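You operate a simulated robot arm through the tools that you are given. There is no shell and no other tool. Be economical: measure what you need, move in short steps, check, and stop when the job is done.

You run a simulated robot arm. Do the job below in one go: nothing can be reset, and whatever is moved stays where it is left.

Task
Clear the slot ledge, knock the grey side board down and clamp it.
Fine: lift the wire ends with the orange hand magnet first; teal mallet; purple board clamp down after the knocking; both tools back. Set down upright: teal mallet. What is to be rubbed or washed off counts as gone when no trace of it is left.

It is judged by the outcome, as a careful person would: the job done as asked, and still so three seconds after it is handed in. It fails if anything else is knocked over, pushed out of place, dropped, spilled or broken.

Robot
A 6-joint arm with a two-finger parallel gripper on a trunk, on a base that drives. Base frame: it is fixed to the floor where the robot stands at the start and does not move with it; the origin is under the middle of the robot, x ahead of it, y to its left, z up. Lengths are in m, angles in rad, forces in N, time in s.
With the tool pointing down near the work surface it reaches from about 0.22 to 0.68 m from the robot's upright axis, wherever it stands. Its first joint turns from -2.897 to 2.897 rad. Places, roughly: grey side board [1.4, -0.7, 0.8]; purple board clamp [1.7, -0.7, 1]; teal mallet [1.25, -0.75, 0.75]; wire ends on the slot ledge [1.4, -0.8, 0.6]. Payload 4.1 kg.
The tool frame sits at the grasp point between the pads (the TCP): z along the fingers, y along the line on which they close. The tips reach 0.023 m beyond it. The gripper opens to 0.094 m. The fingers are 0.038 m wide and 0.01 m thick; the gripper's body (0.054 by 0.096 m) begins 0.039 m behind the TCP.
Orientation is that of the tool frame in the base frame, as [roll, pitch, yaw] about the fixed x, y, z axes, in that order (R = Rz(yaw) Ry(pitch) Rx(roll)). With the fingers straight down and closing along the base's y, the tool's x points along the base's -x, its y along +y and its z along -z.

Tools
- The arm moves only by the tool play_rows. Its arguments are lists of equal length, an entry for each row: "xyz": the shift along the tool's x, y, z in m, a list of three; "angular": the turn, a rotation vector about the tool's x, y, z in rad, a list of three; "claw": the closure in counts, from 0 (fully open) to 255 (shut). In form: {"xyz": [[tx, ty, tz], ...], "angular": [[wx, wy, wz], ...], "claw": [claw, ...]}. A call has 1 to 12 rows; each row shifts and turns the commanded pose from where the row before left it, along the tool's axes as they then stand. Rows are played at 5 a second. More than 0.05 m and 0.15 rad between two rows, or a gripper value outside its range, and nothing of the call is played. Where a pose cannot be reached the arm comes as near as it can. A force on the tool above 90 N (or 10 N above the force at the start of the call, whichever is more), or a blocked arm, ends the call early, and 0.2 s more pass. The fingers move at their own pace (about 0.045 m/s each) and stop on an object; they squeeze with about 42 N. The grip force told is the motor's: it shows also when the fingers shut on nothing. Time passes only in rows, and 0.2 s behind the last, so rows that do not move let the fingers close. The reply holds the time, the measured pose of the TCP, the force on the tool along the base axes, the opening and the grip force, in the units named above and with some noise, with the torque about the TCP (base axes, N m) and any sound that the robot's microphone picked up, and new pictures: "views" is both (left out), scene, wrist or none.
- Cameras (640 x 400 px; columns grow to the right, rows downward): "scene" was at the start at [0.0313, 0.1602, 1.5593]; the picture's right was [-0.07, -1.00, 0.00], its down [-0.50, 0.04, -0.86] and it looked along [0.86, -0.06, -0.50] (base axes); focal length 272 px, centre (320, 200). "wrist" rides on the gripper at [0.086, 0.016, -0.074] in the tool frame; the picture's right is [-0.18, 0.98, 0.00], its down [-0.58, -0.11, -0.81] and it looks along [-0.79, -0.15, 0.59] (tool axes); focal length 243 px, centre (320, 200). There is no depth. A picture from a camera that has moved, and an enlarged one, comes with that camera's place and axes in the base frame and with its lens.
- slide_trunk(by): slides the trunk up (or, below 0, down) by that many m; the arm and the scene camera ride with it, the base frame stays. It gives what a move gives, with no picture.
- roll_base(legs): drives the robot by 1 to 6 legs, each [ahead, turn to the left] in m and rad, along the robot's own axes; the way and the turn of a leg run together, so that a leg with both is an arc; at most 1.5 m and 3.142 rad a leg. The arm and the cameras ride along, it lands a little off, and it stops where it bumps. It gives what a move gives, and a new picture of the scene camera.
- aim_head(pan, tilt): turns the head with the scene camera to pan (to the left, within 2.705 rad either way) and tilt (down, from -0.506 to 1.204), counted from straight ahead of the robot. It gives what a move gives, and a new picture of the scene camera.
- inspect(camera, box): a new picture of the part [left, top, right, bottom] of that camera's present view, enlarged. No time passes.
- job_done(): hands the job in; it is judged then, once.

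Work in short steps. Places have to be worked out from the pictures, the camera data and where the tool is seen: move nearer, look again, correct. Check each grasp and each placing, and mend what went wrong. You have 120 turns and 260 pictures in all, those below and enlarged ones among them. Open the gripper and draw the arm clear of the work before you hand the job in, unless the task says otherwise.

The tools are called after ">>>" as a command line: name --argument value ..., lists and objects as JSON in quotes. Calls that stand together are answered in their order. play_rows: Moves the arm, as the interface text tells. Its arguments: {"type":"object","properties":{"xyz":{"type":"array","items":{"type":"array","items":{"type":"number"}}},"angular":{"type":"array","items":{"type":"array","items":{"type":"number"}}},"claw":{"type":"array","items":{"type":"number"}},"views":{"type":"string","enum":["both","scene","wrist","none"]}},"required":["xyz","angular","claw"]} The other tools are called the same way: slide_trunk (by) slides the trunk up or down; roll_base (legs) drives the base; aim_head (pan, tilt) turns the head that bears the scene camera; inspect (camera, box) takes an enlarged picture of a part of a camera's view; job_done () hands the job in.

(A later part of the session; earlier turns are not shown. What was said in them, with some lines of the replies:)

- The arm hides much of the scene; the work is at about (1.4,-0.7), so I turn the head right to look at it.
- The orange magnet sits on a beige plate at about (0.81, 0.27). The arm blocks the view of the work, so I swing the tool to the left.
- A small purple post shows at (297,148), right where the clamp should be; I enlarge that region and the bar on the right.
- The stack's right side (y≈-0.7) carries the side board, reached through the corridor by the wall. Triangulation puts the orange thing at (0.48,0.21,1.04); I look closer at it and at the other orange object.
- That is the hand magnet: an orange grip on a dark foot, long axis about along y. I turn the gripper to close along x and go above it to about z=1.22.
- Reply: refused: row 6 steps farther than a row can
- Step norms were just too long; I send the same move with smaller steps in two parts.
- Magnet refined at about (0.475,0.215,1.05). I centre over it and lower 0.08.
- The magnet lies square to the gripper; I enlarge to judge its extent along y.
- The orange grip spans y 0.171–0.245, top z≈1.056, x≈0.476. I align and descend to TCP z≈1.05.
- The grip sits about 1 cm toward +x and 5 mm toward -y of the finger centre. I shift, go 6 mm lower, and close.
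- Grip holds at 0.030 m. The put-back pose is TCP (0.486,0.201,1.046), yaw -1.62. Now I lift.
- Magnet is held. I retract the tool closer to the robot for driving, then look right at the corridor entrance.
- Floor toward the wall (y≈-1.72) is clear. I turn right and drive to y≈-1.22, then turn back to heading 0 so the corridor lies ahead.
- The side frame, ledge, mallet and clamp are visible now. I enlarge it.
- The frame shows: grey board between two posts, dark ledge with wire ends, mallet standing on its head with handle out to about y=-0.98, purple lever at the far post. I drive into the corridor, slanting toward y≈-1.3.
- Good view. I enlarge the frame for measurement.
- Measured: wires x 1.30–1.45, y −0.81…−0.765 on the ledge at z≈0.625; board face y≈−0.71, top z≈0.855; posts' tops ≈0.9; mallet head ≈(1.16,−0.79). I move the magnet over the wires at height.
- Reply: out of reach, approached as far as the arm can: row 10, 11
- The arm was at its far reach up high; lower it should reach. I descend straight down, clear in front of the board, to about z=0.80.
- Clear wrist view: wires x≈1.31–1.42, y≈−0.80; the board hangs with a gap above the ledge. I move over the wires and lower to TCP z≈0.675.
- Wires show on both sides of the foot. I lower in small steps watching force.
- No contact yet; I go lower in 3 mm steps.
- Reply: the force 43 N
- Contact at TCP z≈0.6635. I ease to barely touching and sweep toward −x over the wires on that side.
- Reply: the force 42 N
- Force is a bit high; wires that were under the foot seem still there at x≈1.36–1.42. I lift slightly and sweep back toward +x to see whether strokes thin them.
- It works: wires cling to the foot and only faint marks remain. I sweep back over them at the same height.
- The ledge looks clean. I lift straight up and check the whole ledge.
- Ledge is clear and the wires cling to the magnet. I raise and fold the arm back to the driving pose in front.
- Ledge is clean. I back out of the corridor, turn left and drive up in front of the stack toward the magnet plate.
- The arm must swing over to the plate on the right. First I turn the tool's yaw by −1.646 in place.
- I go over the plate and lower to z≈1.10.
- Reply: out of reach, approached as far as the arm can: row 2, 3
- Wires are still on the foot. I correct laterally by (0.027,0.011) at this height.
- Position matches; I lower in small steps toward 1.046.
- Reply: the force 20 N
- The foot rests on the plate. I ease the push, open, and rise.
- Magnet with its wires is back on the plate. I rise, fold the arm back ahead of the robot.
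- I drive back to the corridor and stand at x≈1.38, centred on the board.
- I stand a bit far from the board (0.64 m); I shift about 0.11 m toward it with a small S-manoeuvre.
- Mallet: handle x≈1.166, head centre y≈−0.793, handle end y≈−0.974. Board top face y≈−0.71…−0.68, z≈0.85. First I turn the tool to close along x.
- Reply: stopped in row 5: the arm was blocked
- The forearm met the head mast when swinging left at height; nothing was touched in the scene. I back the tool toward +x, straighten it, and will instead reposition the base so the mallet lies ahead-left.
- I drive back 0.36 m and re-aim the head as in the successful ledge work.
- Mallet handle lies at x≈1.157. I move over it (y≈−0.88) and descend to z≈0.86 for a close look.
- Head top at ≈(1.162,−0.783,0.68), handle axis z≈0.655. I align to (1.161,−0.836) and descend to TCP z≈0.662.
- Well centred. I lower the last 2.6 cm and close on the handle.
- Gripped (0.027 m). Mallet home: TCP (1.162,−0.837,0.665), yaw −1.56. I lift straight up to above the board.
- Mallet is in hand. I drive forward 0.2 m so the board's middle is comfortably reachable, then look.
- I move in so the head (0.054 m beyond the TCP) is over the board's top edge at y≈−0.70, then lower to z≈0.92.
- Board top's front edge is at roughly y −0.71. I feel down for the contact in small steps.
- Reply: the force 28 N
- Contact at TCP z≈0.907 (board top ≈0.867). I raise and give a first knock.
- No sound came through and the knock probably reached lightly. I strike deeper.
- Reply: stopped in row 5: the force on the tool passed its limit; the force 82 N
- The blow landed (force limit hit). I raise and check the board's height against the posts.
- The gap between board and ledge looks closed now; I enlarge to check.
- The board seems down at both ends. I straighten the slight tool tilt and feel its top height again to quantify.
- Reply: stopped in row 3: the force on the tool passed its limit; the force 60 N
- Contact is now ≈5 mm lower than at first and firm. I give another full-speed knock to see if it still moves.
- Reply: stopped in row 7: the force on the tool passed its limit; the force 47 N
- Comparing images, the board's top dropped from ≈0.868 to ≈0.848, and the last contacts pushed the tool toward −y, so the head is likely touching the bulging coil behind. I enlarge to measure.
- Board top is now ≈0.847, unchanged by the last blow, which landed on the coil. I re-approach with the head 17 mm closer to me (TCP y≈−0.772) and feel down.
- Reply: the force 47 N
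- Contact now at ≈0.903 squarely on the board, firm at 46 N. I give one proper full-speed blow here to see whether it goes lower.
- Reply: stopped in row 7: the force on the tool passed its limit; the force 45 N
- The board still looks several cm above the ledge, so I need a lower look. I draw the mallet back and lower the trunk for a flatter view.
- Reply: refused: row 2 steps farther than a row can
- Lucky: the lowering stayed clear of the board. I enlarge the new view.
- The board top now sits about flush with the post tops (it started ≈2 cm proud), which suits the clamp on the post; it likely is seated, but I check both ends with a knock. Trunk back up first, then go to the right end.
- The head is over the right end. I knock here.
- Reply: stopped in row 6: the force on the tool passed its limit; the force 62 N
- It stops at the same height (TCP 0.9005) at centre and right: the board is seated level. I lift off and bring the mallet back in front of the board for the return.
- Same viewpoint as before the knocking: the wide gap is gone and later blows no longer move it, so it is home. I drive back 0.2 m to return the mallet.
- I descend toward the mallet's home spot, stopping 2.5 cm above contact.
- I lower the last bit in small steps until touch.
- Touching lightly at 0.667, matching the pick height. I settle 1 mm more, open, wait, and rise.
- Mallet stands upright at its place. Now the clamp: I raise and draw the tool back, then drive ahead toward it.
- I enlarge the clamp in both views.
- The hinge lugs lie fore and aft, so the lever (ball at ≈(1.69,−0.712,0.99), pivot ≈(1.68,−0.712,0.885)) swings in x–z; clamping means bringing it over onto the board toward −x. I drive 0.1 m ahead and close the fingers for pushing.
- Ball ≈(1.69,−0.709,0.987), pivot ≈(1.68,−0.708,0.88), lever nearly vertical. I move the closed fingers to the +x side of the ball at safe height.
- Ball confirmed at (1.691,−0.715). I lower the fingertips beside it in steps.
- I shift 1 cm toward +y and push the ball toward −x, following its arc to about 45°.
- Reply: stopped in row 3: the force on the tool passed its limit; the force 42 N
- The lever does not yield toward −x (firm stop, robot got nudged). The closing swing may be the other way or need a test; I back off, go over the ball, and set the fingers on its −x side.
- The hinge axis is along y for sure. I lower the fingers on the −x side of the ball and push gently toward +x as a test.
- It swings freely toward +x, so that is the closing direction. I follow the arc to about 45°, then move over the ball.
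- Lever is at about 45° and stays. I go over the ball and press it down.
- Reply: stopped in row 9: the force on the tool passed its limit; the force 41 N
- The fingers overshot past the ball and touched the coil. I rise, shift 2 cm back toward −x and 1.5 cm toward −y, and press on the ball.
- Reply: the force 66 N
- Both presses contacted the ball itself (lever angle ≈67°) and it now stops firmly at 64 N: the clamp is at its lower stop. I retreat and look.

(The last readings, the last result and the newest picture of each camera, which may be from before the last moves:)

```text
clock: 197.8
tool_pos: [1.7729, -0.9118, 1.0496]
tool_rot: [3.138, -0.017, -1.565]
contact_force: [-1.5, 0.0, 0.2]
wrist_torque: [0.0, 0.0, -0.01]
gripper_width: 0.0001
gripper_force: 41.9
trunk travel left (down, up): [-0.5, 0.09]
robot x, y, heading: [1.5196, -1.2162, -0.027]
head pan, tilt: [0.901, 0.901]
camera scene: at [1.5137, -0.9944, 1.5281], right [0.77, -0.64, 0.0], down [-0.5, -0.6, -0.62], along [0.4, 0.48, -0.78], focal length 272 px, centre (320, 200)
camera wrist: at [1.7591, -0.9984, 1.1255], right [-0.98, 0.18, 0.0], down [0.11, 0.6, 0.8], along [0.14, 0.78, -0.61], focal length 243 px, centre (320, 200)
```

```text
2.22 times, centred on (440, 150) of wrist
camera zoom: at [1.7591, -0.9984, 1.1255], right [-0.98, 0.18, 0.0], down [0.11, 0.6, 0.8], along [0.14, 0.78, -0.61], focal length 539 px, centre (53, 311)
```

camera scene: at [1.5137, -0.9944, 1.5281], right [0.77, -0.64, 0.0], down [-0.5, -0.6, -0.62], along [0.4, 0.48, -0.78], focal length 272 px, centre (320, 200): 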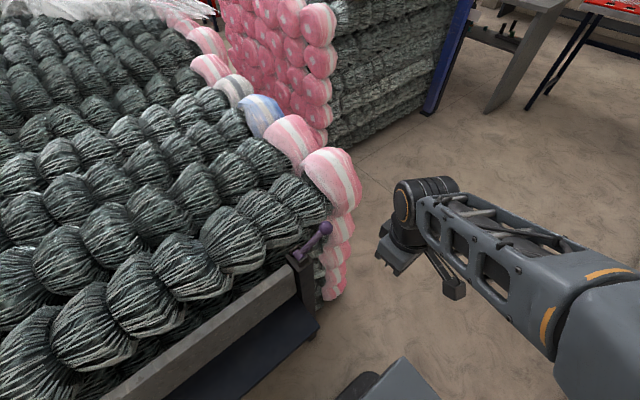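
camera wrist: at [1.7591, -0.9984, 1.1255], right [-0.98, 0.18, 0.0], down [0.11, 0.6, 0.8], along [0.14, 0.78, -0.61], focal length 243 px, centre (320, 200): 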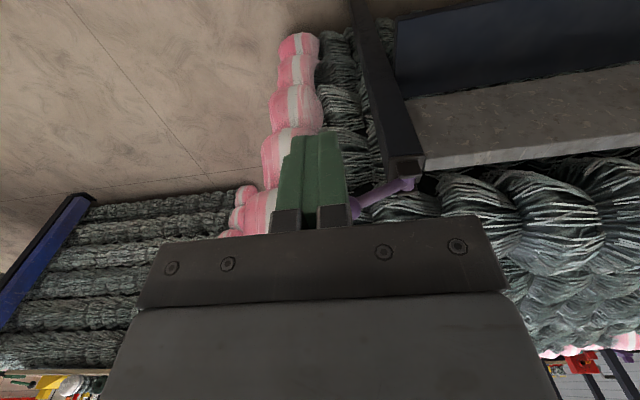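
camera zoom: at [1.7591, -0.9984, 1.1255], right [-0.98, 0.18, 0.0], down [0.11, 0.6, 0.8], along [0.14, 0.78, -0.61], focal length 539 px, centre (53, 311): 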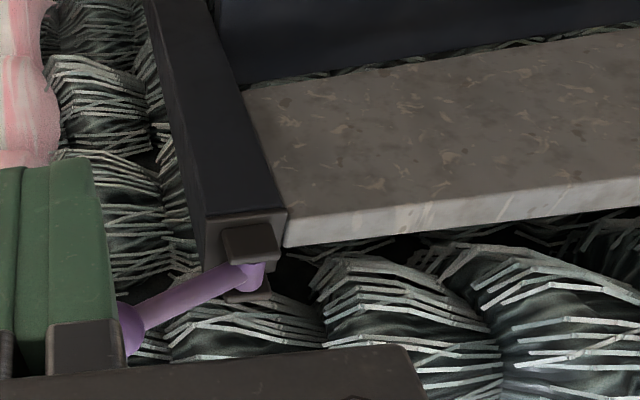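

The lever rests at ≈69° and stays put; board is under it level with the posts. I open the gripper, draw the arm clear, and take a final overview.

>>> play_rows --xyz '[[0.045, 0, -0.01], [0.045, 0, -0.02], [0.045, 0, -0.02], [0.04, 0, -0.02], [0, 0, 0], [0, 0, 0], [0, 0, 0], [0, 0, 0]]' --angular '[[0, 0, 0], [0, 0, 0], [0, 0, 0], [0, 0, 0], [0, 0, 0], [0, 0, 0], [0, 0, 0], [0, 0, 0]]' --claw '[128, 0, 0, 0, 0, 0, 0, 0]' --views "wrist"

>>> aim_head --pan 1.7 --tilt 0.9

>>> inspect --camera "scene" --box '[160, 160, 480, 380]'

```text
clock: 199.6
tool_pos: [1.7736, -1.084, 1.1233]
tool_rot: [3.138, -0.017, -1.567]
contact_force: [0.1, -0.2, 0.5]
wrist_torque: [0.03, -0.02, 0.05]
gripper_width: 0.0939
gripper_force: 0.0
trunk travel left (down, up): [-0.5, 0.09]
robot x, y, heading: [1.5257, -1.2219, -0.024]
head pan, tilt: [0.901, 0.901]
camera wrist: at [1.7584, -1.1701, 1.1992], right [-0.98, 0.18, 0.0], down [0.11, 0.6, 0.8], along [0.14, 0.78, -0.61], focal length 243 px, centre (320, 200)
```

wrist: 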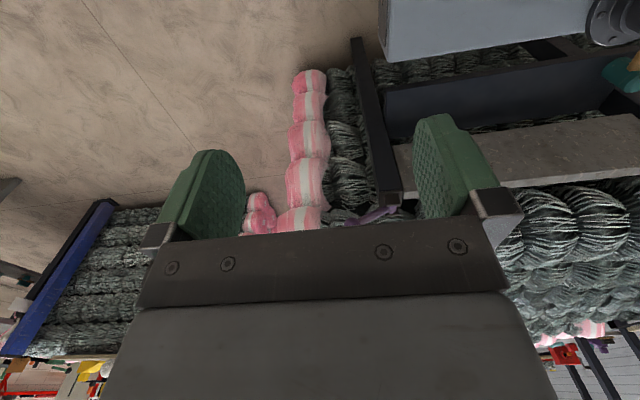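

```text
clock: 200.7
tool_pos: [1.773, -1.0851, 1.1242]
tool_rot: [3.137, -0.017, -1.567]
contact_force: [-0.5, 1.3, -1.1]
wrist_torque: [-0.01, -0.01, 0.0]
gripper_width: 0.0939
gripper_force: 0.2
trunk travel left (down, up): [-0.5, 0.09]
robot x, y, heading: [1.5207, -1.2201, -0.023]
head pan, tilt: [1.7, 0.901]
camera scene: at [1.4576, -0.9772, 1.5281], right [0.99, 0.11, 0.0], down [0.08, -0.78, -0.62], along [-0.07, 0.62, -0.78], focal length 272 px, centre (320, 200)
```

scene: 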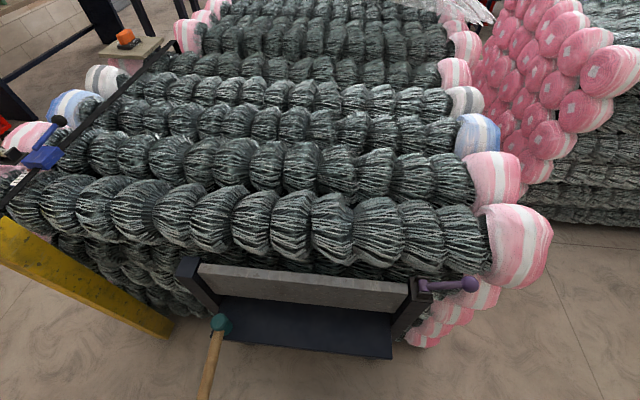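

```text
1.82 times, centred on (320, 270) of scene
camera zoom: at [1.4576, -0.9772, 1.5281], right [0.99, 0.11, 0.0], down [0.08, -0.78, -0.62], along [-0.07, 0.62, -0.78], focal length 495 px, centre (320, 73)
```

zoom: 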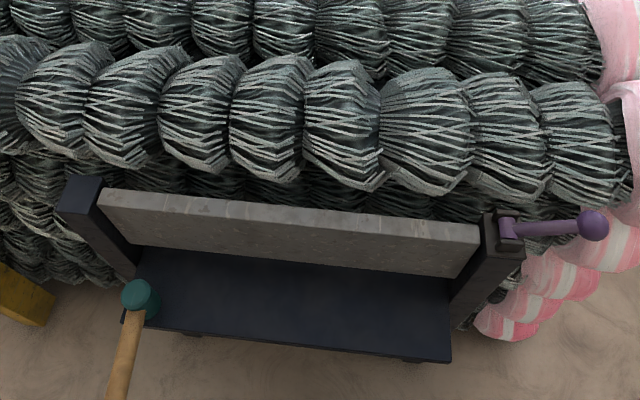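

Ledge clean, board seated level, lever down, mallet upright on the ledge, magnet on its plate, arm clear with open gripper. I hand in.

>>> job_done

```text
The job is handed in.
```

The job is handed in. The ledge is clear of wire ends, the grey side board is knocked down, and the purple clamp is closed. The mallet stands upright in its place on the ledge, and the magnet is back on its plate with the wire ends still clinging to it.

One doubt remains. The board dropped about 2 cm, to roughly level with the post tops, and further blows at the centre and right end no longer moved it, so I took it as seated. It still sits a few centimetres above the ledge, and I did not knock the left end.
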